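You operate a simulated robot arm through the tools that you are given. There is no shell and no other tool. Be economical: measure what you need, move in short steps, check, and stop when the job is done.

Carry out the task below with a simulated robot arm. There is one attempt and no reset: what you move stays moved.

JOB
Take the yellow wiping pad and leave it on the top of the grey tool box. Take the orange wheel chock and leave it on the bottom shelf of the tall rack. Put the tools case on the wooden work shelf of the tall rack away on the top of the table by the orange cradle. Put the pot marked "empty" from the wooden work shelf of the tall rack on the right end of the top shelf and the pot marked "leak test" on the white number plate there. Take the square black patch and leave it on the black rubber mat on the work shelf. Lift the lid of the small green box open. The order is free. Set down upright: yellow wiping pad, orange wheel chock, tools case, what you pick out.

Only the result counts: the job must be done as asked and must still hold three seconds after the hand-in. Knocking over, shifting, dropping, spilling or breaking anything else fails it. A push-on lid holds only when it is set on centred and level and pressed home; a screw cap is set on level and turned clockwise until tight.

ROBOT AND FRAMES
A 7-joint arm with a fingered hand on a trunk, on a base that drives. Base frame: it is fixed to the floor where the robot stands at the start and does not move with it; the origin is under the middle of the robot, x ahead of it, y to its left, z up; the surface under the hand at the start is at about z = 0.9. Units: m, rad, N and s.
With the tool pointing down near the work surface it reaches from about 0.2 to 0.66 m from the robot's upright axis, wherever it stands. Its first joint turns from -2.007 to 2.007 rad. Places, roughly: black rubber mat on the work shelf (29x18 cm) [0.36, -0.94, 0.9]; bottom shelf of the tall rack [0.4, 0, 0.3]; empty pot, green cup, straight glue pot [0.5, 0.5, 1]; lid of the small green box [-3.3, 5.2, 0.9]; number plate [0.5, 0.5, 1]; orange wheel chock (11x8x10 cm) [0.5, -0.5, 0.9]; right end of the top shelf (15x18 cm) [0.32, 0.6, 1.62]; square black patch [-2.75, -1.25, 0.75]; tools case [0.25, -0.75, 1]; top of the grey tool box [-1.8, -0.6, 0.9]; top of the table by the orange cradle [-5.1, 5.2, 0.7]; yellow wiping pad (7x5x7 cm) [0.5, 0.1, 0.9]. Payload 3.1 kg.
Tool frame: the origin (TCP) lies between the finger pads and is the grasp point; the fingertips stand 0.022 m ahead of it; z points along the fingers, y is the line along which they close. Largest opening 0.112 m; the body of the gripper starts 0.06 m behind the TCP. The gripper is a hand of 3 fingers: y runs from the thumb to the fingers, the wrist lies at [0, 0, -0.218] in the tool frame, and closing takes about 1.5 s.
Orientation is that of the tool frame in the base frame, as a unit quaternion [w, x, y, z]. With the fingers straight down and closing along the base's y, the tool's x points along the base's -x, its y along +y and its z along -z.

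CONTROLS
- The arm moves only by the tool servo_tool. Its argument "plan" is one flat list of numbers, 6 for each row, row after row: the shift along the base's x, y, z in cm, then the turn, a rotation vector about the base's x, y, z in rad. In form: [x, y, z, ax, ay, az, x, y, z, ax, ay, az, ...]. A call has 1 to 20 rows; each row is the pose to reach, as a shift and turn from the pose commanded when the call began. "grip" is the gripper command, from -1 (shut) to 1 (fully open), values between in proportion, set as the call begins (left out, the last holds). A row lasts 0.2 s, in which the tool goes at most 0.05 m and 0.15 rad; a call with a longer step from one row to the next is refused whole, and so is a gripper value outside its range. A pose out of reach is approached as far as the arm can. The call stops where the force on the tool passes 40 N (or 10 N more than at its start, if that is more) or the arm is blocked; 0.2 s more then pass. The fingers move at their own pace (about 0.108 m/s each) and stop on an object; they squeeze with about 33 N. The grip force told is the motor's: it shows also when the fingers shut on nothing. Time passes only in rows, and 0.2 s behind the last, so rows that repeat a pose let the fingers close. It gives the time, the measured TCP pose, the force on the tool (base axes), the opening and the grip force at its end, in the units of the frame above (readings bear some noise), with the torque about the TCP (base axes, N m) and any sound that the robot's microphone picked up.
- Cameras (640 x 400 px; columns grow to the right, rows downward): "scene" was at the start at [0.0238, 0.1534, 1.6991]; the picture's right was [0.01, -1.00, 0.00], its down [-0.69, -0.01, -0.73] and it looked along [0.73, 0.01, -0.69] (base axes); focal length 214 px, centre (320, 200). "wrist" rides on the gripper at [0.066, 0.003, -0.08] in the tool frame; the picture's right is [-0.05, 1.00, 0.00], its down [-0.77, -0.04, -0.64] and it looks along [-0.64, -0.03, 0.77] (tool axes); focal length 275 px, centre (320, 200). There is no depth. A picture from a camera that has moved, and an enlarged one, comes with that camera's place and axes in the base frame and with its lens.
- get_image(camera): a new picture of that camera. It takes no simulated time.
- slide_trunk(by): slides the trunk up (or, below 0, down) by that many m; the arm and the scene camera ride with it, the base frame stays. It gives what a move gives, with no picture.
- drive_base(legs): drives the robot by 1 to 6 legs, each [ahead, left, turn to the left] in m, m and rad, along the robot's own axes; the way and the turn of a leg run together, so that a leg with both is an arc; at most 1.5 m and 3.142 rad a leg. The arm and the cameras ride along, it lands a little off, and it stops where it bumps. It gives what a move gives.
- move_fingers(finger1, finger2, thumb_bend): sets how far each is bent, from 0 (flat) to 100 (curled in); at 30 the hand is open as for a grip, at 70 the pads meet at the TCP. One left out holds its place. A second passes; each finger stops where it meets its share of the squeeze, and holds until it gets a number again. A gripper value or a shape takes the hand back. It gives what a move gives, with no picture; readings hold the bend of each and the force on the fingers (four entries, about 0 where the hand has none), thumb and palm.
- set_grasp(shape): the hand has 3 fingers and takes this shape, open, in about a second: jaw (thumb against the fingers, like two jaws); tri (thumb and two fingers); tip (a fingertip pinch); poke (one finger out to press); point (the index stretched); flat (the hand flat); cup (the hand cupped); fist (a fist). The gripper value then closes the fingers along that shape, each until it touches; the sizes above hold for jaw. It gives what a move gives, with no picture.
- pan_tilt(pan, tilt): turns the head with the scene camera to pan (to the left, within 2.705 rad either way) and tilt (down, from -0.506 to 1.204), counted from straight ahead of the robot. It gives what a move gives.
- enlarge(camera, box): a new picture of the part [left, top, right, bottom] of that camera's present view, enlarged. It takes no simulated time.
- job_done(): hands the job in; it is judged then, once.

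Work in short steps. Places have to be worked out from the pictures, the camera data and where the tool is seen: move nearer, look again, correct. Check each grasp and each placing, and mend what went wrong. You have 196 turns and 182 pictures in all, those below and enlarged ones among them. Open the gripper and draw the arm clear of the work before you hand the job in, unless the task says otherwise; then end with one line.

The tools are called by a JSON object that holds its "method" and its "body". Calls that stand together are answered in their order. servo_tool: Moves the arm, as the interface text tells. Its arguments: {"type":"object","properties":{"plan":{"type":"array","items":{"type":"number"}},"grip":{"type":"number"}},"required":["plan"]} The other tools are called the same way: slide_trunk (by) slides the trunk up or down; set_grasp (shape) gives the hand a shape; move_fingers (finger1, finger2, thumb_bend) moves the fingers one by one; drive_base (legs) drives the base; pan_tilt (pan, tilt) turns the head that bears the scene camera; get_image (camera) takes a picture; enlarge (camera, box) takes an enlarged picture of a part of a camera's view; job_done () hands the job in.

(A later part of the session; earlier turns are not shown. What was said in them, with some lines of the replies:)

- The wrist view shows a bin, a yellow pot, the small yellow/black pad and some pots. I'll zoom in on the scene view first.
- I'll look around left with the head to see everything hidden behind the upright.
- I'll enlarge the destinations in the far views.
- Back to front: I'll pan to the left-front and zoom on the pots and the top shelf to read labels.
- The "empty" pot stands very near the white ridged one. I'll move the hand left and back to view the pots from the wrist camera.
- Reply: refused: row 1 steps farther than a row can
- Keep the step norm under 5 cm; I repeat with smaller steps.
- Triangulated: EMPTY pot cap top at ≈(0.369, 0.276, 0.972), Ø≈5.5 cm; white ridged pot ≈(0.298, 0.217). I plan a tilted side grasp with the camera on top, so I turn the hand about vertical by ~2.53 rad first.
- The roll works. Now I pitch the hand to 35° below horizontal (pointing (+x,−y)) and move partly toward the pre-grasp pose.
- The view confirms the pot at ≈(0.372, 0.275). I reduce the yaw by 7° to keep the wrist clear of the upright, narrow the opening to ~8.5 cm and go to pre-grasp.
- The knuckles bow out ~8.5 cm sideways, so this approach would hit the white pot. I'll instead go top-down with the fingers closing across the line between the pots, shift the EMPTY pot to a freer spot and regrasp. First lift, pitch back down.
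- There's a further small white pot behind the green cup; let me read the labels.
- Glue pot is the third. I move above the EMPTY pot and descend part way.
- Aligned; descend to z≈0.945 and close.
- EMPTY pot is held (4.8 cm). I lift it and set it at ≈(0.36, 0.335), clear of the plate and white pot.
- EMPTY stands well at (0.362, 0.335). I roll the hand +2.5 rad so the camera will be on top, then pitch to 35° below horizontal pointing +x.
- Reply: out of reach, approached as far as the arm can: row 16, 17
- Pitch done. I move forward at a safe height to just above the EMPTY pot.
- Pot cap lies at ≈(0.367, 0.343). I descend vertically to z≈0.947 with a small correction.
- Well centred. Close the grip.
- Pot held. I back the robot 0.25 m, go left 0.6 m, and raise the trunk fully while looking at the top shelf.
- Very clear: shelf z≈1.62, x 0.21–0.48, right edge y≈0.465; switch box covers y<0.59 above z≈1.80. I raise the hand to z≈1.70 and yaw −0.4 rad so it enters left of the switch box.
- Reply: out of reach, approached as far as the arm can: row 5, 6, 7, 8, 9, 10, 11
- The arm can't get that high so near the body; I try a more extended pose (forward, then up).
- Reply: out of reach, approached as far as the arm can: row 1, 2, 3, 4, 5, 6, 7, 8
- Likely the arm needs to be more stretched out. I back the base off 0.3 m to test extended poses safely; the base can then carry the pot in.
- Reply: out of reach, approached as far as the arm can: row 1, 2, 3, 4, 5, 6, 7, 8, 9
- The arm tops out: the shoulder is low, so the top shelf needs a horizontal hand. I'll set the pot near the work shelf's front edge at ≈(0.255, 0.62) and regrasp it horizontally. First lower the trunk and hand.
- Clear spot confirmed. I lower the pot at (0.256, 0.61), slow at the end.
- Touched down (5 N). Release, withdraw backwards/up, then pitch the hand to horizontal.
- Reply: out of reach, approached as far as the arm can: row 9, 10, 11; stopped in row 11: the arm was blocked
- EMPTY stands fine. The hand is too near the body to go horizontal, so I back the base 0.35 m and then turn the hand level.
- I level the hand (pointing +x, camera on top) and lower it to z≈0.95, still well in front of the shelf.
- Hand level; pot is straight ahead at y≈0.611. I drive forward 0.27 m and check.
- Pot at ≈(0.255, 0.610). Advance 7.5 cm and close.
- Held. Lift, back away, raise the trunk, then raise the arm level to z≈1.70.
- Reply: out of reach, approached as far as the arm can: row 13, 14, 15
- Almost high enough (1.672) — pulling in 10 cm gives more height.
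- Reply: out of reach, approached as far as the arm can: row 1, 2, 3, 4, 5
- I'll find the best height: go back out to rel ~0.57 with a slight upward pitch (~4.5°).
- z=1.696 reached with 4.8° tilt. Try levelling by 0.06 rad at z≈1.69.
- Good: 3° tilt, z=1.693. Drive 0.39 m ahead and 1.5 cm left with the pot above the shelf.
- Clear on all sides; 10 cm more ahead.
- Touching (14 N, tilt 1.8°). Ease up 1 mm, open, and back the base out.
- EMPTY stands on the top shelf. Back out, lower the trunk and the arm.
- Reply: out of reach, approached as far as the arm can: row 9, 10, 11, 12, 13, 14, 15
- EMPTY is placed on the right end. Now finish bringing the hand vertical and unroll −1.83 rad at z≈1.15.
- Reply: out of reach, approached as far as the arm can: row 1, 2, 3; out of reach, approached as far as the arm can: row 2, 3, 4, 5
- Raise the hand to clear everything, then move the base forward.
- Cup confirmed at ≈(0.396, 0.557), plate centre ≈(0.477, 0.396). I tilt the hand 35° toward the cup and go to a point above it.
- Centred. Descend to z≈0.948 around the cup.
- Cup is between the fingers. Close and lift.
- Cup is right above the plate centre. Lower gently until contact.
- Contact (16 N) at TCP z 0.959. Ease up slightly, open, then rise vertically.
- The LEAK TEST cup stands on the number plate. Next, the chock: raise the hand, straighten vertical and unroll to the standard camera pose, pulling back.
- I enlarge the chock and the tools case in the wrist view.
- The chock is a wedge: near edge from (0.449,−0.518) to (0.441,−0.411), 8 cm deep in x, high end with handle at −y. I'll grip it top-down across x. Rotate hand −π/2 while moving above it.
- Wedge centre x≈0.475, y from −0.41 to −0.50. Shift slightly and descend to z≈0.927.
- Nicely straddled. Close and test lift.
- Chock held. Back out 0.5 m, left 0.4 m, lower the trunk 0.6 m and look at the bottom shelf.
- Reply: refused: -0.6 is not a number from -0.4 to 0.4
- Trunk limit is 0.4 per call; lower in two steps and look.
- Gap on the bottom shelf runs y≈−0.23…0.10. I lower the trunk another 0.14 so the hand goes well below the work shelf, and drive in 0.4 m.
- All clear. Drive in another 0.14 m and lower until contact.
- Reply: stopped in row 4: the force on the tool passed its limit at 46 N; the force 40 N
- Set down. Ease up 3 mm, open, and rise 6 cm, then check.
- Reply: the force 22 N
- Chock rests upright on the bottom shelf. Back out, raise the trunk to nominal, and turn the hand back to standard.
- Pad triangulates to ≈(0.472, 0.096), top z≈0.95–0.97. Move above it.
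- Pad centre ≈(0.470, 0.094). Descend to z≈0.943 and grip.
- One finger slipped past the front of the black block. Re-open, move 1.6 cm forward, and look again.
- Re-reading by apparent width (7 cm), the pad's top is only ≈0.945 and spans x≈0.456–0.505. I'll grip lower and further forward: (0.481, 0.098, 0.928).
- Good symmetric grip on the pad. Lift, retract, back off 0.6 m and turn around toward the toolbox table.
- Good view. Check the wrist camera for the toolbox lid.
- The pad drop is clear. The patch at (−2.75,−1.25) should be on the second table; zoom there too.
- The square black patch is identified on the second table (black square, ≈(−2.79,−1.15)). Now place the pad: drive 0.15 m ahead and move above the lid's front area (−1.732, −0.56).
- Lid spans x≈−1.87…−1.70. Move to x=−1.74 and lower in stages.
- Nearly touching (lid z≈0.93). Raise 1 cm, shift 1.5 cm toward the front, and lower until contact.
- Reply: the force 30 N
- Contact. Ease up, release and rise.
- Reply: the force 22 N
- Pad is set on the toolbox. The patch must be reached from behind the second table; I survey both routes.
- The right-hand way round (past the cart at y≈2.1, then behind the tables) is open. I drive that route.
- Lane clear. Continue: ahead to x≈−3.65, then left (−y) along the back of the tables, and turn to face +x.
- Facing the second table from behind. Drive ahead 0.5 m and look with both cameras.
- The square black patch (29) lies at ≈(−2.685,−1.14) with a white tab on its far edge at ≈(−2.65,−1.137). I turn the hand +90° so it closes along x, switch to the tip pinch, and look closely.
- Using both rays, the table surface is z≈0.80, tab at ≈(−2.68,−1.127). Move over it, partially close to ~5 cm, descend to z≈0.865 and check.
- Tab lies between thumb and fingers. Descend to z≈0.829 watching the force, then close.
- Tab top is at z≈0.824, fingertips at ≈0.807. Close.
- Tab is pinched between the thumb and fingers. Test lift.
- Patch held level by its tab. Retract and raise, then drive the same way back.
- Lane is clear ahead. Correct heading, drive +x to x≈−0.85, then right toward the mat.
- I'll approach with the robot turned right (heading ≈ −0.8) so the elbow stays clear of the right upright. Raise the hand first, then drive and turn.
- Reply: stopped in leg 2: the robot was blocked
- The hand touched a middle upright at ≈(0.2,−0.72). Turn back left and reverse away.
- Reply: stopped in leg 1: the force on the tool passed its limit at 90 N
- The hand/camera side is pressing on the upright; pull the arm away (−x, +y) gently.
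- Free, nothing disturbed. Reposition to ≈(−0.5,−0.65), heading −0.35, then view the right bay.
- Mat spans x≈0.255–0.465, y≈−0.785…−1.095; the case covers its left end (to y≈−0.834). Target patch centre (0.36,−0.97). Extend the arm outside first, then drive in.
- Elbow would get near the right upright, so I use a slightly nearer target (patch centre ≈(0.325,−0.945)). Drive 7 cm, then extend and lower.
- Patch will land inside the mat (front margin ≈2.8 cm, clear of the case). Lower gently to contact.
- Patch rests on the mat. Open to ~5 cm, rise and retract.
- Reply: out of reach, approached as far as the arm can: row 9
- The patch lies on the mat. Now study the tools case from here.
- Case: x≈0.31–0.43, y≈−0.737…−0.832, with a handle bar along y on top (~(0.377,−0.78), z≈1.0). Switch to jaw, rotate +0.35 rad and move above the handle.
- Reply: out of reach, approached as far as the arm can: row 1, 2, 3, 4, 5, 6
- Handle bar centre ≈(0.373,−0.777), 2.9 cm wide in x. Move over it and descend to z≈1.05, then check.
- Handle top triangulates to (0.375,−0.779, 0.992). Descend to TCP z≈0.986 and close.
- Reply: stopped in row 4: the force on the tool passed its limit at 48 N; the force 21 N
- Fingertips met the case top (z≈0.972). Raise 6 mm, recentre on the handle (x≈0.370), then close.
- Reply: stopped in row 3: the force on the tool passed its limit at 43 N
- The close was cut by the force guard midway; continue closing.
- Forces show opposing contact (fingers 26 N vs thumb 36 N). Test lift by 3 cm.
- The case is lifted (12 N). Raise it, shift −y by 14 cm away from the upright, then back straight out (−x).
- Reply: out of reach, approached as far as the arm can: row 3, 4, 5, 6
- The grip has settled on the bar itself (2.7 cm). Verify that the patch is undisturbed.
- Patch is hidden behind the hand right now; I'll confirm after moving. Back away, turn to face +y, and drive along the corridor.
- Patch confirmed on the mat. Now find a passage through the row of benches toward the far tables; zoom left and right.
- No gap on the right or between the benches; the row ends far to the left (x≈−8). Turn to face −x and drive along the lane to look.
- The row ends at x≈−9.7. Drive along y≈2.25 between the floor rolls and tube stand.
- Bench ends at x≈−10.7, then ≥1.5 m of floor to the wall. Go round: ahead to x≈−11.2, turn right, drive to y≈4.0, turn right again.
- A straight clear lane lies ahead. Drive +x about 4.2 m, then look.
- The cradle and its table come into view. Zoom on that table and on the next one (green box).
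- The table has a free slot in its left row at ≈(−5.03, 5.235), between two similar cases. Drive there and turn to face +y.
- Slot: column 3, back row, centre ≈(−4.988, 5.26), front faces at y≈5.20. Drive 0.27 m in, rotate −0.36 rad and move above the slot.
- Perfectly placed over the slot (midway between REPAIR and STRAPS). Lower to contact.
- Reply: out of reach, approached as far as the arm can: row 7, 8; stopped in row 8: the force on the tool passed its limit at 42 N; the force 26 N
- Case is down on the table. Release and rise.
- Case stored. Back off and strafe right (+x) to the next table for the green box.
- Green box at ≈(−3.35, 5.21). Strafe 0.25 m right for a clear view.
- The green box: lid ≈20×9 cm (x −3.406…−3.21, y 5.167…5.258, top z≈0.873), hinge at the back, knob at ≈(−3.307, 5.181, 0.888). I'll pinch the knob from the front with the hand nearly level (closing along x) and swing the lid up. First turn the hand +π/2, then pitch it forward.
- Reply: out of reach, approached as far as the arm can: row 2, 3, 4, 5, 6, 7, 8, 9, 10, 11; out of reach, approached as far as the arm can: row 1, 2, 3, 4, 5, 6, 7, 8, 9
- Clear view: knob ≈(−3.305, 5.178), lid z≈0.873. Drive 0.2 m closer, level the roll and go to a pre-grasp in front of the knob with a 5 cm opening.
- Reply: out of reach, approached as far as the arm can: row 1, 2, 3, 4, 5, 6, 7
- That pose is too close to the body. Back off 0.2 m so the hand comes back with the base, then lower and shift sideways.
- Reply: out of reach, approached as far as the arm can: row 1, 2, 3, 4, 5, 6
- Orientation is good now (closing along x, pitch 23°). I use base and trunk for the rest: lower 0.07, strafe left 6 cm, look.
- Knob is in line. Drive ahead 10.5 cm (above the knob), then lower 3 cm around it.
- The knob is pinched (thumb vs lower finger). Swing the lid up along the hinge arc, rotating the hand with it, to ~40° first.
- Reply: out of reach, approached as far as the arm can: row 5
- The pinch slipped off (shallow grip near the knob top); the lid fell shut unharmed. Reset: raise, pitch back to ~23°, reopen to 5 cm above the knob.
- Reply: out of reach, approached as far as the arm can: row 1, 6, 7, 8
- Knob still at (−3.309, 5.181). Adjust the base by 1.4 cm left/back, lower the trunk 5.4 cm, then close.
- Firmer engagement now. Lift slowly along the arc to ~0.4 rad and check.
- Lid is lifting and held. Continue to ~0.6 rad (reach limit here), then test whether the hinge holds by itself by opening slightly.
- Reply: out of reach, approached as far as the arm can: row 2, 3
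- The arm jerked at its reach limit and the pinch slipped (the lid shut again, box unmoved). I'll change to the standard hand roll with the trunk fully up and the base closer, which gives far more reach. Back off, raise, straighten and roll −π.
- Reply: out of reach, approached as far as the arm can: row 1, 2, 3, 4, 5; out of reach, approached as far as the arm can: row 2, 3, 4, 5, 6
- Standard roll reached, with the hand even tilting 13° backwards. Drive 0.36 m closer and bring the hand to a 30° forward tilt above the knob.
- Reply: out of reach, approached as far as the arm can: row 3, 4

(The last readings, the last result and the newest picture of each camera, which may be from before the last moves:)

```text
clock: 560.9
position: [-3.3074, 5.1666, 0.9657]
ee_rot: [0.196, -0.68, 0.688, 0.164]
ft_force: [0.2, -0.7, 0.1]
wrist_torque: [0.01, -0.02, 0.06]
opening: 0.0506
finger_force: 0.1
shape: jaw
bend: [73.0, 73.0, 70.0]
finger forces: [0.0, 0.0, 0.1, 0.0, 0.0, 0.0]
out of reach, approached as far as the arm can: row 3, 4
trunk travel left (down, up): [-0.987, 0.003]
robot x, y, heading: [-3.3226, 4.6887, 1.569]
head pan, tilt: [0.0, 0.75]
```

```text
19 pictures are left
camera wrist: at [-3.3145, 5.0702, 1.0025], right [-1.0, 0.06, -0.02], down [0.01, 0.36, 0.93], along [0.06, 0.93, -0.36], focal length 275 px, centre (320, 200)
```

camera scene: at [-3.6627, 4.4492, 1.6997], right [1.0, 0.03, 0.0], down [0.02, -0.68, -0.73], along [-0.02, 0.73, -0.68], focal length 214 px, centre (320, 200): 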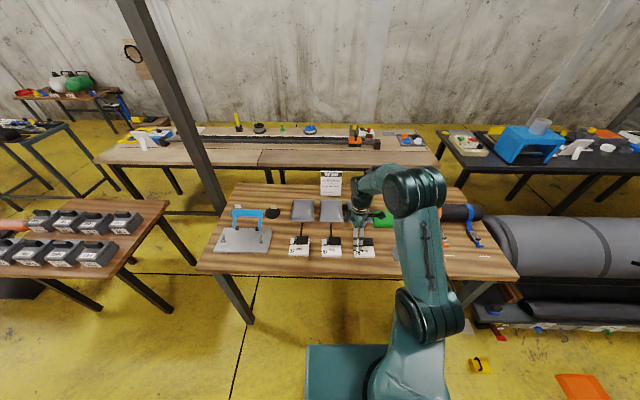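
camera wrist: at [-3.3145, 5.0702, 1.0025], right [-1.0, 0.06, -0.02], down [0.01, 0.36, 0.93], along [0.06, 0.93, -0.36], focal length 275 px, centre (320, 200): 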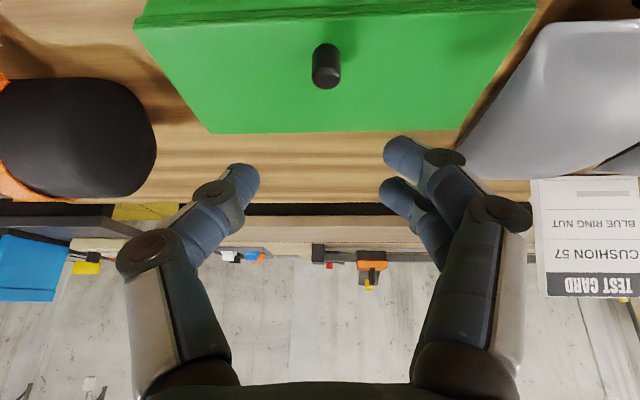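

Well aligned (tilt 29.5°). Descend to TCP (−3.309, 5.170, 0.903) and close.

{"method": "servo_tool", "body": {"plan": [-0.1, 0, -2.5, 0, 0, 0, -0.1, 0.3, -5, 0, 0, 0, -0.1, 0.4, -6.2, 0, 0, 0, -0.1, 0.4, -6.3, 0, 0, 0]}}

{"method": "servo_tool", "body": {"plan": [0, 0, 0, 0, 0, 0, 0, 0, 0, 0, 0, 0, 0, 0, 0, 0, 0, 0, 0, 0, 0, 0, 0, 0, 0, 0, 0, 0, 0, 0, 0, 0, 0, 0, 0, 0], "grip": -1}}

{"method": "get_image", "body": {"camera": "wrist"}}

```text
clock: 561.9
position: [-3.3087, 5.1713, 0.903]
ee_rot: [0.195, -0.681, 0.687, 0.163]
ft_force: [0.2, -0.4, -0.4]
wrist_torque: [-0.04, 0.0, 0.02]
opening: 0.0505
finger_force: 0.0
shape: jaw
bend: [73.0, 73.0, 70.0]
finger forces: [0.1, 0.1, 0.0, 0.0, 0.1, 0.0]
trunk travel left (down, up): [-0.987, 0.003]
robot x, y, heading: [-3.3213, 4.6899, 1.567]
head pan, tilt: [0.0, 0.75]
```

```text
clock: 563.3
position: [-3.3056, 5.1713, 0.903]
ee_rot: [0.196, -0.68, 0.687, 0.164]
ft_force: [5.8, -3.4, 1.2]
wrist_torque: [0.01, -0.02, 0.0]
opening: 0.0031
finger_force: 32.8
shape: jaw
bend: [72.0, 71.0, 70.0]
finger forces: [0.0, 19.8, 0.0, 0.1, 32.1, 0.1]
trunk travel left (down, up): [-0.987, 0.003]
robot x, y, heading: [-3.3228, 4.687, 1.571]
head pan, tilt: [0.0, 0.75]
```

```text
18 pictures are left
camera wrist: at [-3.3146, 5.0743, 0.9401], right [-1.0, 0.06, -0.02], down [0.01, 0.36, 0.93], along [0.06, 0.93, -0.36], focal length 275 px, centre (320, 200)
```

wrist: 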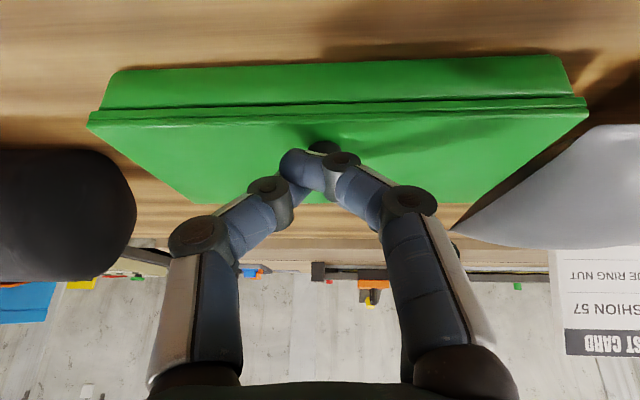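

The knob shows on the front side of the fingertips; re-open, shift 7 mm toward the front, and close again.

{"method": "servo_tool", "body": {"plan": [0, 0, 0, 0, 0, 0, 0, 0, 0, 0, 0, 0, 0, -0.7, 0, 0, 0, 0, -0.3, -0.7, -0.1, 0, 0, 0], "grip": -0.1}}

{"method": "servo_tool", "body": {"plan": [0, 0, 0, 0, 0, 0, 0, 0, 0, 0, 0, 0, 0, 0, 0, 0, 0, 0, 0, 0, 0, 0, 0, 0, 0, 0, 0, 0, 0, 0, 0, 0, 0, 0, 0, 0], "grip": -1}}

{"method": "enlarge", "body": {"camera": "wrist", "box": [220, 90, 440, 250]}}

```text
clock: 564.3
position: [-3.3115, 5.1665, 0.901]
ee_rot: [0.195, -0.681, 0.687, 0.162]
ft_force: [0.5, 0.7, -0.2]
wrist_torque: [-0.02, 0.01, 0.05]
opening: 0.0499
finger_force: 0.0
shape: jaw
bend: [73.0, 73.0, 70.0]
finger forces: [0.1, 0.0, 0.0, 0.0, 0.1, 0.1]
trunk travel left (down, up): [-0.987, 0.003]
robot x, y, heading: [-3.3233, 4.6873, 1.573]
head pan, tilt: [0.0, 0.75]
```

```text
clock: 565.7
position: [-3.3138, 5.1636, 0.9006]
ee_rot: [0.197, -0.681, 0.686, 0.163]
ft_force: [-15.1, -4.8, 2.3]
wrist_torque: [-0.02, 0.09, 0.26]
opening: 0.0
finger_force: 33.1
shape: jaw
bend: [69.0, 71.0, 77.0]
finger forces: [0.0, 21.3, 0.0, 0.0, 0.0, 0.0]
trunk travel left (down, up): [-0.987, 0.003]
robot x, y, heading: [-3.3209, 4.6843, 1.577]
head pan, tilt: [0.0, 0.75]
```

```text
2.50 times, centred on (330, 170) of wrist
camera zoom: at [-3.3216, 5.0669, 0.9384], right [-1.0, 0.06, -0.02], down [0.0, 0.36, 0.93], along [0.06, 0.93, -0.36], focal length 688 px, centre (295, 275)
```

zoom: 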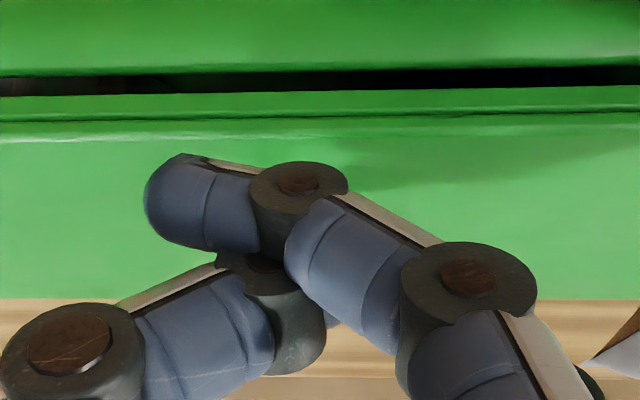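

The earlier position was the better one (thumb and finger 2 both engaged). Re-open, shift back +8 mm, and close.

{"method": "servo_tool", "body": {"plan": [0, 0, 0, 0, 0, 0, 0, 0, 0, 0, 0, 0, 0.3, 0.7, 0.1, 0, 0, 0, 0.4, 0.9, 0, 0, 0, 0], "grip": -0.1}}

{"method": "servo_tool", "body": {"plan": [0, 0, 0, 0, 0, 0, 0, 0, 0, 0, 0, 0, 0, 0, 0, 0, 0, 0, 0, 0, 0, 0, 0, 0, 0, 0, 0, 0, 0, 0, 0, 0, 0, 0, 0, 0], "grip": -1}}

```text
clock: 566.7
position: [-3.3054, 5.1743, 0.9008]
ee_rot: [0.197, -0.68, 0.688, 0.163]
ft_force: [-0.8, -0.5, 1.2]
wrist_torque: [-0.01, 0.01, 0.0]
opening: 0.0503
finger_force: 0.1
shape: jaw
bend: [73.0, 73.0, 70.0]
finger forces: [1.1, 0.0, 0.0, 0.0, 0.0, 0.0]
trunk travel left (down, up): [-0.987, 0.003]
robot x, y, heading: [-3.322, 4.686, 1.568]
head pan, tilt: [0.0, 0.75]
```

```text
clock: 568.1
position: [-3.3045, 5.1741, 0.8995]
ee_rot: [0.196, -0.68, 0.688, 0.164]
ft_force: [9.5, -0.2, 4.1]
wrist_torque: [-0.03, -0.14, -0.07]
opening: 0.0055
finger_force: 32.8
shape: jaw
bend: [77.0, 67.0, 69.0]
finger forces: [7.7, 20.1, 0.0, 0.1, 37.0, 0.0]
trunk travel left (down, up): [-0.987, 0.003]
robot x, y, heading: [-3.3232, 4.6878, 1.57]
head pan, tilt: [0.0, 0.75]
```

All three fingers engaged. Lift along the arc to ~0.6 rad (hand rotating at 60 % of the lid angle) and check.

{"method": "servo_tool", "body": {"plan": [0, 0.44, 1.16, -0.09, 0, 0, 0, 1.05, 2.25, -0.18, 0, 0, 0, 1.81, 3.23, -0.27, 0, 0, 0, 2.71, 4.1, -0.36, 0, 0]}}

{"method": "get_image", "body": {"camera": "wrist"}}

```text
clock: 569.1
position: [-3.3053, 5.2014, 0.9411]
ee_rot: [-0.069, 0.705, -0.705, -0.038]
ft_force: [8.3, -5.8, 0.9]
wrist_torque: [-0.29, -0.08, 0.06]
opening: 0.0043
finger_force: 32.8
shape: jaw
bend: [78.0, 64.0, 68.0]
finger forces: [16.8, 20.3, 0.0, 0.0, 34.6, 0.0]
trunk travel left (down, up): [-0.987, 0.003]
robot x, y, heading: [-3.319, 4.6858, 1.574]
head pan, tilt: [0.0, 0.75]
```

```text
16 pictures are left
camera wrist: at [-3.3131, 5.1234, 1.01], right [-1.0, 0.05, -0.04], down [0.0, 0.67, 0.75], along [0.06, 0.74, -0.67], focal length 275 px, centre (320, 200)
```

wrist: 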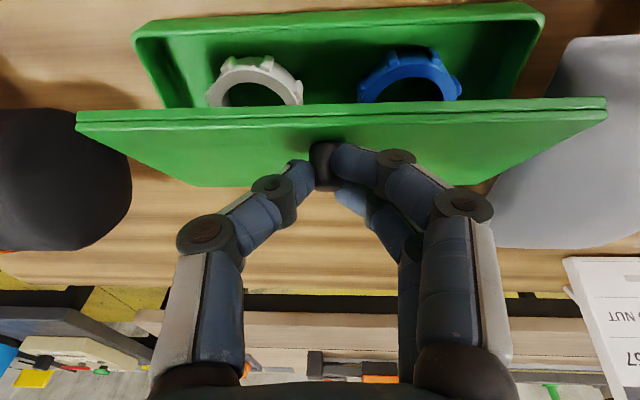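

Lid is open ~35° and firmly held. Continue to ~1.2 rad.

{"method": "servo_tool", "body": {"plan": [0, 1.01, 0.74, -0.09, 0, 0, 0, 2.13, 1.31, -0.18, 0, 0, 0, 3.31, 1.72, -0.27, 0, 0, 0, 4.55, 1.96, -0.36, 0, 0]}}

{"method": "get_image", "body": {"camera": "wrist"}}

```text
clock: 570.1
position: [-3.3054, 5.2426, 0.9608]
ee_rot: [0.052, 0.706, -0.702, 0.084]
ft_force: [7.2, -4.8, 7.0]
wrist_torque: [-0.42, -0.08, 0.07]
opening: 0.0045
finger_force: 33.6
shape: jaw
bend: [79.0, 62.0, 68.0]
finger forces: [19.9, 20.6, 0.1, 0.0, 35.9, 0.0]
trunk travel left (down, up): [-0.987, 0.003]
robot x, y, heading: [-3.3208, 4.684, 1.568]
head pan, tilt: [0.0, 0.75]
```

```text
15 pictures are left
camera wrist: at [-3.313, 5.1932, 1.0529], right [-1.0, 0.03, -0.05], down [0.0, 0.88, 0.48], along [0.06, 0.48, -0.88], focal length 275 px, centre (320, 200)
```

wrist: 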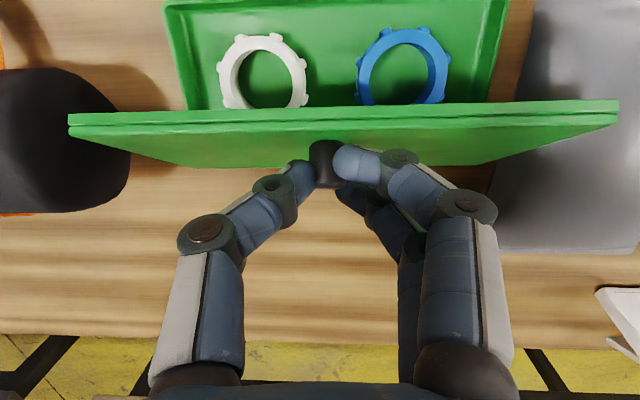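

Lid ≈65°, still firm. Continue over the top to ~1.9 rad.

{"method": "servo_tool", "body": {"plan": [0, 1.25, 0.1, -0.12, 0, 0, 0, 2.52, 0, -0.24, 0, 0, 0, 3.71, -0.3, -0.34, 0, 0, 0, 4.84, -0.8, -0.4, 0, 0, 0, 5.84, -1.3, -0.42, 0, 0]}}

{"method": "get_image", "body": {"camera": "wrist"}}

```text
clock: 571.3
position: [-3.3292, 5.1716, 1.0172]
ee_rot: [0.203, 0.679, -0.666, 0.233]
ft_force: [-0.7, -0.1, -0.1]
wrist_torque: [0.04, 0.0, 0.02]
opening: 0.0
finger_force: 33.0
shape: jaw
bend: [79.0, 73.0, 75.0]
finger forces: [0.0, 0.1, 0.0, 0.0, 0.0, 0.1]
out of reach, approached as far as the arm can: row 1, 2, 3, 4, 5
trunk travel left (down, up): [-0.987, 0.003]
robot x, y, heading: [-3.3223, 4.686, 1.568]
head pan, tilt: [0.0, 0.75]
```

```text
14 pictures are left
camera wrist: at [-3.3366, 5.1652, 1.1202], right [-1.0, 0.01, -0.06], down [0.0, 1.0, 0.06], along [0.06, 0.06, -1.0], focal length 275 px, centre (320, 200)
```

wrist: 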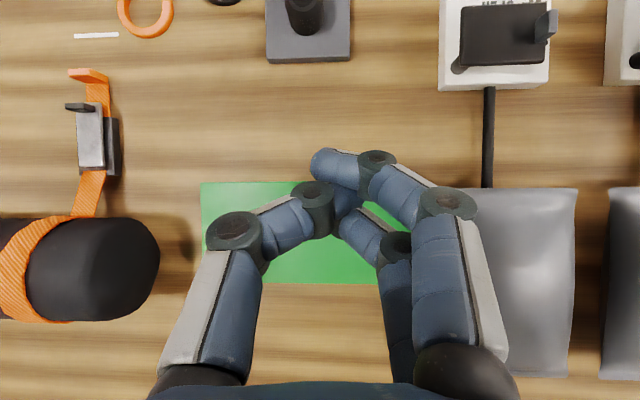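

Just short: the arm ran out of reach over the top and let go (lid shut, nothing disturbed). I bring the base ~9 cm closer (gently), reopen, and tilt the hand back to 30° forward above the knob.

{"method": "drive_base", "body": {"legs": [[0.05, 0, 0], [0.04, 0, 0]]}}

{"method": "servo_tool", "body": {"plan": [0, -1, 1, 0.13, 0, 0, 0.3, -2, 1, 0.26, 0, 0, 0.6, -3, 0.5, 0.39, 0, 0, 0.9, -4.5, 0, 0.52, 0, 0, 1.2, -6, -1, 0.65, 0, 0, 1.6, -7.5, -2.5, 0.78, 0, 0, 1.9, -8.7, -4, 0.91, 0, 0, 2, -9.2, -5.2, 1.04, 0, 0, 2, -9.2, -5.2, 1.14, 0, 0, 2, -9.2, -5.2, 1.14, 0, 0], "grip": -0.1}}

{"method": "get_image", "body": {"camera": "wrist"}}

```text
clock: 572.7
position: [-3.33, 5.2569, 1.0192]
ee_rot: [0.2, 0.679, -0.667, 0.231]
ft_force: [-0.4, -0.5, 1.3]
wrist_torque: [0.06, 0.01, 0.02]
opening: 0.0
finger_force: 33.0
shape: jaw
bend: [79.0, 73.0, 75.0]
finger forces: [0.1, 0.0, 0.0, 0.0, 0.1, 0.1]
trunk travel left (down, up): [-0.987, 0.003]
robot x, y, heading: [-3.3202, 4.7772, 1.567]
head pan, tilt: [0.0, 0.75]
```

```text
clock: 574.9
position: [-3.307, 5.1697, 0.965]
ee_rot: [0.196, -0.68, 0.687, 0.165]
ft_force: [0.9, 0.9, 0.6]
wrist_torque: [0.01, 0.01, 0.01]
opening: 0.0504
finger_force: 0.0
shape: jaw
bend: [73.0, 73.0, 70.0]
finger forces: [0.1, 0.0, 0.1, 0.0, 0.0, 0.0]
out of reach, approached as far as the arm can: row 1, 5, 6, 8, 9
trunk travel left (down, up): [-0.987, 0.003]
robot x, y, heading: [-3.3207, 4.7773, 1.574]
head pan, tilt: [0.0, 0.75]
```

```text
13 pictures are left
camera wrist: at [-3.3156, 5.0727, 1.0018], right [-1.0, 0.06, -0.02], down [0.01, 0.36, 0.93], along [0.06, 0.93, -0.36], focal length 275 px, centre (320, 200)
```

wrist: 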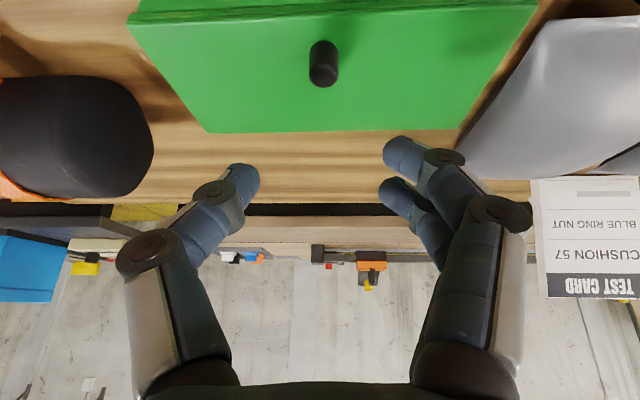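

No bump, same alignment. Descend to the successful grip pose (−3.305, 5.174, 0.900), close, and lift to 0.6 rad.

{"method": "servo_tool", "body": {"plan": [0.1, 0, -2.5, 0, 0, 0, 0.15, 0.3, -5, 0, 0, 0, 0.15, 0.45, -6.5, 0, 0, 0, 0.15, 0.45, -6.5, 0, 0, 0]}}

{"method": "servo_tool", "body": {"plan": [0, 0, 0, 0, 0, 0, 0, 0, 0, 0, 0, 0, 0, 0, 0, 0, 0, 0, 0, 0, 0, 0, 0, 0, 0, 0, 0, 0, 0, 0, 0, 0, 0, 0, 0, 0], "grip": -1}}

```text
clock: 575.9
position: [-3.3084, 5.1724, 0.9005]
ee_rot: [0.196, -0.68, 0.687, 0.164]
ft_force: [0.6, -0.2, 4.2]
wrist_torque: [0.0, 0.1, 0.04]
opening: 0.05
finger_force: 0.0
shape: jaw
bend: [74.0, 73.0, 70.0]
finger forces: [3.4, 0.0, 0.1, 0.0, 0.0, 0.1]
trunk travel left (down, up): [-0.987, 0.003]
robot x, y, heading: [-3.3185, 4.7786, 1.574]
head pan, tilt: [0.0, 0.75]
```

```text
clock: 577.3
position: [-3.3046, 5.1726, 0.9004]
ee_rot: [0.197, -0.68, 0.687, 0.165]
ft_force: [16.5, -5.7, 9.4]
wrist_torque: [0.08, -0.19, -0.15]
opening: 0.0
finger_force: 32.4
shape: jaw
bend: [78.0, 64.0, 66.0]
finger forces: [0.0, 23.3, 0.1, 0.0, 40.3, 0.1]
trunk travel left (down, up): [-0.987, 0.003]
robot x, y, heading: [-3.3172, 4.777, 1.575]
head pan, tilt: [0.0, 0.75]
```

Thumb and finger 2 engaged. Relieve 2 mm in x and lift to 0.6 rad as before.

{"method": "servo_tool", "body": {"plan": [0.2, 0.1, 0, 0, 0, 0, 0.2, 0.54, 1.16, -0.09, 0, 0, 0.2, 1.15, 2.25, -0.18, 0, 0, 0.2, 1.91, 3.23, -0.27, 0, 0, 0.2, 2.81, 4.1, -0.36, 0, 0]}}

{"method": "get_image", "body": {"camera": "wrist"}}

```text
clock: 578.5
position: [-3.3036, 5.2012, 0.9423]
ee_rot: [0.071, -0.704, 0.705, 0.04]
ft_force: [16.4, -8.2, 6.8]
wrist_torque: [-0.17, -0.3, 0.0]
opening: 0.0
finger_force: 32.0
shape: jaw
bend: [78.0, 62.0, 66.0]
finger forces: [0.0, 19.4, 0.0, 0.0, 42.3, 0.1]
trunk travel left (down, up): [-0.987, 0.003]
robot x, y, heading: [-3.3225, 4.7758, 1.57]
head pan, tilt: [0.0, 0.75]
```

```text
12 pictures are left
camera wrist: at [-3.3112, 5.1236, 1.011], right [-1.0, 0.05, -0.04], down [0.01, 0.66, 0.75], along [0.06, 0.75, -0.66], focal length 275 px, centre (320, 200)
```

wrist: 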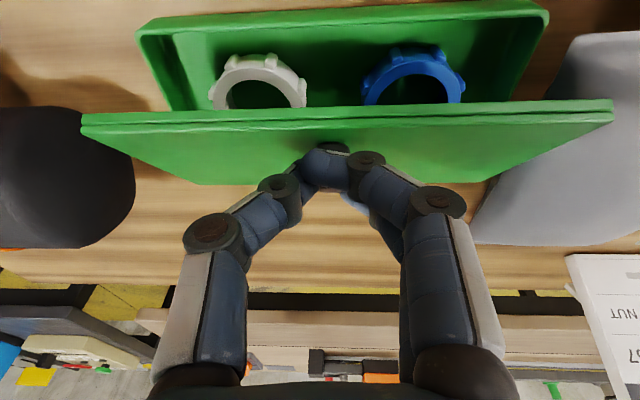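

Held again. Continue to 1.2 rad, then directly on to ~1.65 with the moderate rotation.

{"method": "servo_tool", "body": {"plan": [0.1, 1.01, 0.74, -0.09, 0, 0, 0.2, 2.13, 1.31, -0.18, 0, 0, 0.2, 3.31, 1.72, -0.27, 0, 0, 0.2, 4.55, 1.96, -0.36, 0, 0]}}

{"method": "servo_tool", "body": {"plan": [0, 1.25, 0.1, -0.09, 0, 0, 0, 2.52, 0, -0.18, 0, 0]}}

{"method": "get_image", "body": {"camera": "wrist"}}

```text
clock: 579.1
position: [-3.3094, 5.2156, 0.9532]
ee_rot: [-0.019, 0.729, -0.684, 0.023]
ft_force: [23.0, -4.2, 4.6]
wrist_torque: [-0.13, -0.54, 0.02]
opening: 0.0001
finger_force: 33.2
shape: jaw
bend: [79.0, 61.0, 64.0]
finger forces: [0.0, 19.3, 0.1, 0.0, 43.8, 0.0]
out of reach, approached as far as the arm can: row 3
trunk travel left (down, up): [-0.987, 0.003]
robot x, y, heading: [-3.3215, 4.7736, 1.57]
head pan, tilt: [0.0, 0.75]
stopped in row 3: the force on the tool passed its limit at 50 N (the readings are from after the stop); the commanded pose is now the measured one
```

```text
clock: 579.7
position: [-3.3065, 5.2263, 0.9567]
ee_rot: [-0.017, 0.731, -0.681, 0.038]
ft_force: [19.3, -12.8, 27.0]
wrist_torque: [-0.28, -0.41, -0.05]
opening: 0.0002
finger_force: 33.5
shape: jaw
bend: [79.0, 61.0, 67.0]
finger forces: [0.0, 19.4, 0.0, 0.0, 49.7, 0.0]
out of reach, approached as far as the arm can: row 1, 2
trunk travel left (down, up): [-0.987, 0.003]
robot x, y, heading: [-3.3196, 4.7781, 1.569]
head pan, tilt: [0.0, 0.75]
```

```text
11 pictures are left
camera wrist: at [-3.3124, 5.1636, 1.0382], right [-1.0, -0.03, -0.08], down [-0.07, 0.79, 0.61], along [0.05, 0.61, -0.79], focal length 275 px, centre (320, 200)
```

wrist: 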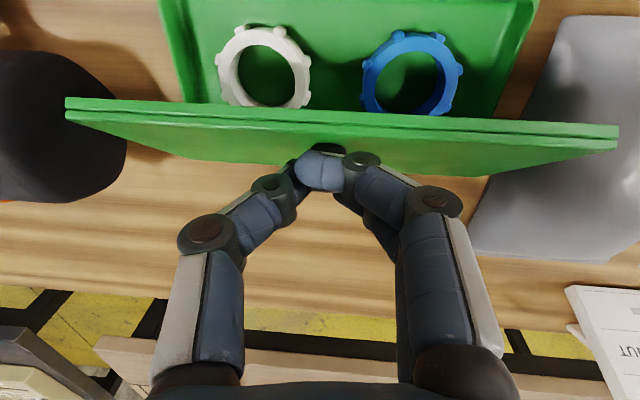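

Still held (≈55°). The arm is now slightly too folded for rotation; continue with translation only along the arc.

{"method": "servo_tool", "body": {"plan": [0.1, 0.9, 0.45, 0, 0, 0, 0.2, 1.8, 0.75, 0, 0, 0, 0.2, 2.6, 0.9, -0.04, 0, 0]}}

{"method": "get_image", "body": {"camera": "wrist"}}

```text
clock: 580.5
position: [-3.3039, 5.2541, 0.9627]
ee_rot: [-0.013, 0.732, -0.679, 0.048]
ft_force: [14.4, -3.9, 18.2]
wrist_torque: [-0.26, -0.28, 0.08]
opening: 0.0
finger_force: 32.8
shape: jaw
bend: [79.0, 60.0, 67.0]
finger forces: [5.4, 21.1, 0.0, 0.1, 44.2, 0.1]
out of reach, approached as far as the arm can: row 3
trunk travel left (down, up): [-0.987, 0.003]
robot x, y, heading: [-3.3234, 4.7786, 1.568]
head pan, tilt: [0.0, 0.75]
```

```text
10 pictures are left
camera wrist: at [-3.3111, 5.1912, 1.0457], right [-1.0, -0.03, -0.09], down [-0.08, 0.8, 0.59], along [0.05, 0.6, -0.8], focal length 275 px, centre (320, 200)
```

wrist: 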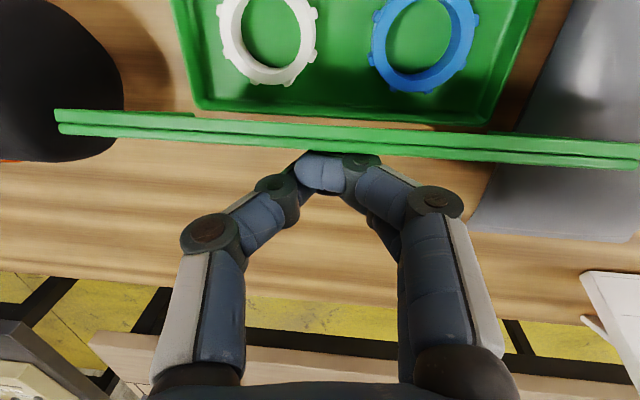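

Lid nearly vertical. Keep translating backward (+y).

{"method": "servo_tool", "body": {"plan": [0, 1.0, 0.1, 0, 0, 0, 0, 2.0, 0, 0, 0, 0, 0, 3.0, -0.2, 0, 0, 0, 0, 3.8, -0.5, 0, 0, 0]}}

{"method": "get_image", "body": {"camera": "wrist"}}

```text
clock: 581.5
position: [-3.3005, 5.2923, 0.9578]
ee_rot: [-0.002, 0.731, -0.68, 0.051]
ft_force: [26.5, 1.6, 22.3]
wrist_torque: [-0.52, -0.34, -0.33]
opening: 0.0
finger_force: 33.5
shape: jaw
bend: [81.0, 72.0, 67.0]
finger forces: [31.9, 0.1, 0.0, 0.0, 39.8, 0.0]
trunk travel left (down, up): [-0.987, 0.003]
robot x, y, heading: [-3.3193, 4.7742, 1.569]
head pan, tilt: [0.0, 0.75]
```

```text
9 pictures are left
camera wrist: at [-3.3072, 5.2316, 1.0429], right [-1.0, -0.03, -0.07], down [-0.07, 0.81, 0.58], along [0.04, 0.58, -0.81], focal length 275 px, centre (320, 200)
```

wrist: 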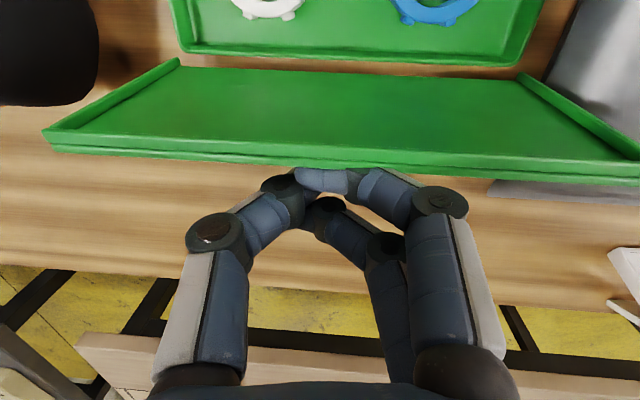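

The lid is past vertical (its inside faces the camera, ≈103°). Move 1.2 cm further, then open and rise slowly.

{"method": "servo_tool", "body": {"plan": [0, 0.7, -0.3, 0, 0, 0, 0, 1.3, -0.6, 0, 0, 0]}}

{"method": "servo_tool", "body": {"plan": [0, 0, 0, 0, 0, 0, 0, 0, 0, 0, 0, 0, 0, 0, 0, 0, 0, 0, 0, 0.5, 0.5, 0, 0, 0, 0, 1, 1, 0, 0, 0], "grip": -0.1}}

{"method": "get_image", "body": {"camera": "wrist"}}

```text
clock: 582.1
position: [-3.3019, 5.3051, 0.953]
ee_rot: [-0.002, 0.731, -0.68, 0.051]
ft_force: [26.0, 8.7, 36.2]
wrist_torque: [-0.87, -0.26, -0.6]
opening: 0.0
finger_force: 32.6
shape: jaw
bend: [82.0, 72.0, 67.0]
finger forces: [47.6, 0.0, 0.1, 0.0, 42.4, 0.1]
trunk travel left (down, up): [-0.987, 0.003]
robot x, y, heading: [-3.3195, 4.7756, 1.568]
head pan, tilt: [0.0, 0.75]
```

```text
clock: 583.3
position: [-3.3081, 5.3154, 0.9593]
ee_rot: [-0.001, 0.733, -0.678, 0.055]
ft_force: [-0.2, -0.4, 0.1]
wrist_torque: [0.02, 0.02, 0.01]
opening: 0.0498
finger_force: 0.0
shape: jaw
bend: [73.0, 73.0, 70.0]
finger forces: [0.0, 0.0, 0.0, 0.1, 0.1, 0.1]
trunk travel left (down, up): [-0.987, 0.003]
robot x, y, heading: [-3.3211, 4.7766, 1.565]
head pan, tilt: [0.0, 0.75]
```

```text
8 pictures are left
camera wrist: at [-3.3145, 5.2553, 1.0446], right [-1.0, -0.03, -0.08], down [-0.07, 0.82, 0.57], along [0.05, 0.58, -0.82], focal length 275 px, centre (320, 200)
```

wrist: 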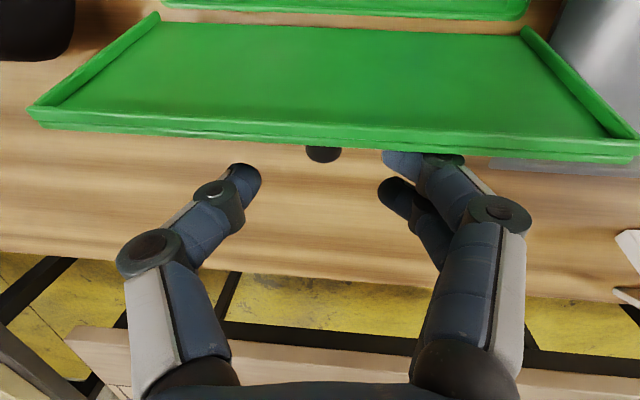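

The lid rests open on its stop with the hand free. Rise straight up (slightly +y), then retreat.

{"method": "servo_tool", "body": {"plan": [0, 0.5, 1, 0, 0, 0, 0, 0.8, 3, 0, 0, 0, 0, 0.8, 6, 0, 0, 0, 0, 0.8, 10, 0, 0, 0, 0, 0.5, 14, 0, 0, 0, 0, 0, 17, 0, 0, 0]}}

{"method": "get_image", "body": {"camera": "wrist"}}

```text
clock: 584.7
position: [-3.3079, 5.3137, 1.1304]
ee_rot: [-0.001, 0.732, -0.679, 0.052]
ft_force: [0.6, -0.7, -0.4]
wrist_torque: [-0.01, 0.05, -0.04]
opening: 0.0498
finger_force: 0.0
shape: jaw
bend: [73.0, 73.0, 70.0]
finger forces: [0.0, 0.0, 0.0, 0.0, 0.1, 0.0]
trunk travel left (down, up): [-0.987, 0.003]
robot x, y, heading: [-3.3226, 4.7754, 1.567]
head pan, tilt: [0.0, 0.75]
```

```text
7 pictures are left
camera wrist: at [-3.3139, 5.2542, 1.2144], right [-1.0, -0.03, -0.08], down [-0.07, 0.81, 0.58], along [0.05, 0.58, -0.81], focal length 275 px, centre (320, 200)
```

wrist: 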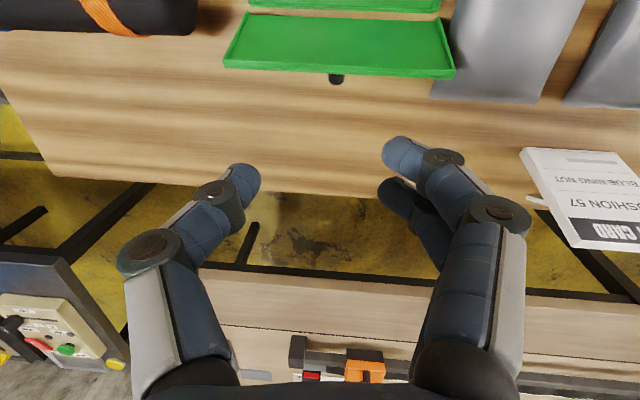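

Lid stays open. Back the base out 0.4 m, open the gripper, and take a final look.

{"method": "drive_base", "body": {"legs": [[-0.4, 0, 0]]}}

{"method": "servo_tool", "body": {"plan": [0, 0, 0, 0, 0, 0, 0, 0, 0, 0, 0, 0, 0, 0, 0, 0, 0, 0, 0, 0, 0, 0, 0, 0], "grip": 1}}

{"method": "get_image", "body": {"camera": "scene"}}

```text
clock: 587.2
position: [-3.3096, 4.9312, 1.1284]
ee_rot: [0.0, 0.733, -0.679, 0.054]
ft_force: [0.1, 0.2, -1.0]
wrist_torque: [-0.04, -0.01, 0.0]
opening: 0.0496
finger_force: 0.2
shape: jaw
bend: [73.0, 73.0, 70.0]
finger forces: [0.0, 0.0, 0.0, 0.0, 0.0, 0.1]
trunk travel left (down, up): [-0.987, 0.003]
robot x, y, heading: [-3.3224, 4.393, 1.568]
head pan, tilt: [0.0, 0.75]
```

```text
clock: 588.2
position: [-3.31, 4.9303, 1.1292]
ee_rot: [-0.001, 0.733, -0.678, 0.053]
ft_force: [-0.3, -0.1, 0.0]
wrist_torque: [-0.02, 0.02, -0.01]
opening: 0.1119
finger_force: 0.1
shape: jaw
bend: [30.0, 30.0, 30.0]
finger forces: [0.0, 0.0, 0.0, 0.1, 0.1, 0.0]
trunk travel left (down, up): [-0.987, 0.003]
robot x, y, heading: [-3.3215, 4.3895, 1.573]
head pan, tilt: [0.0, 0.75]
```

```text
6 pictures are left
camera scene: at [-3.4742, 4.415, 1.8616], right [1.0, 0.0, 0.0], down [0.0, -0.68, -0.73], along [0.0, 0.73, -0.68], focal length 214 px, centre (320, 200)
```

scene: 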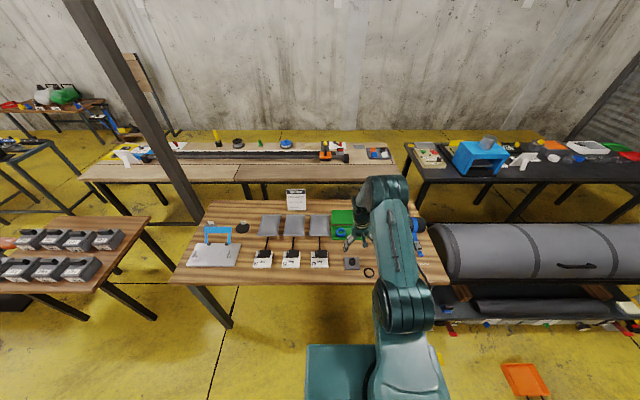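

All items are placed and checked, the lid stands open, the gripper is open and the arm is clear. I'm handing in.

{"method": "job_done", "body": {}}

```text
The job is handed in.
```

I finished every item and handed the job in: the pad is on the tool box, the chock on the bottom shelf and the tools case on the cradle table. The "empty" pot is on the top shelf, the "leak test" pot on the number plate, the black patch on the mat, and the green box's lid is open. Along the way the hand bumped a rack upright and the green lid fell shut three times before it stayed open; I saw no sign that anything shifted.
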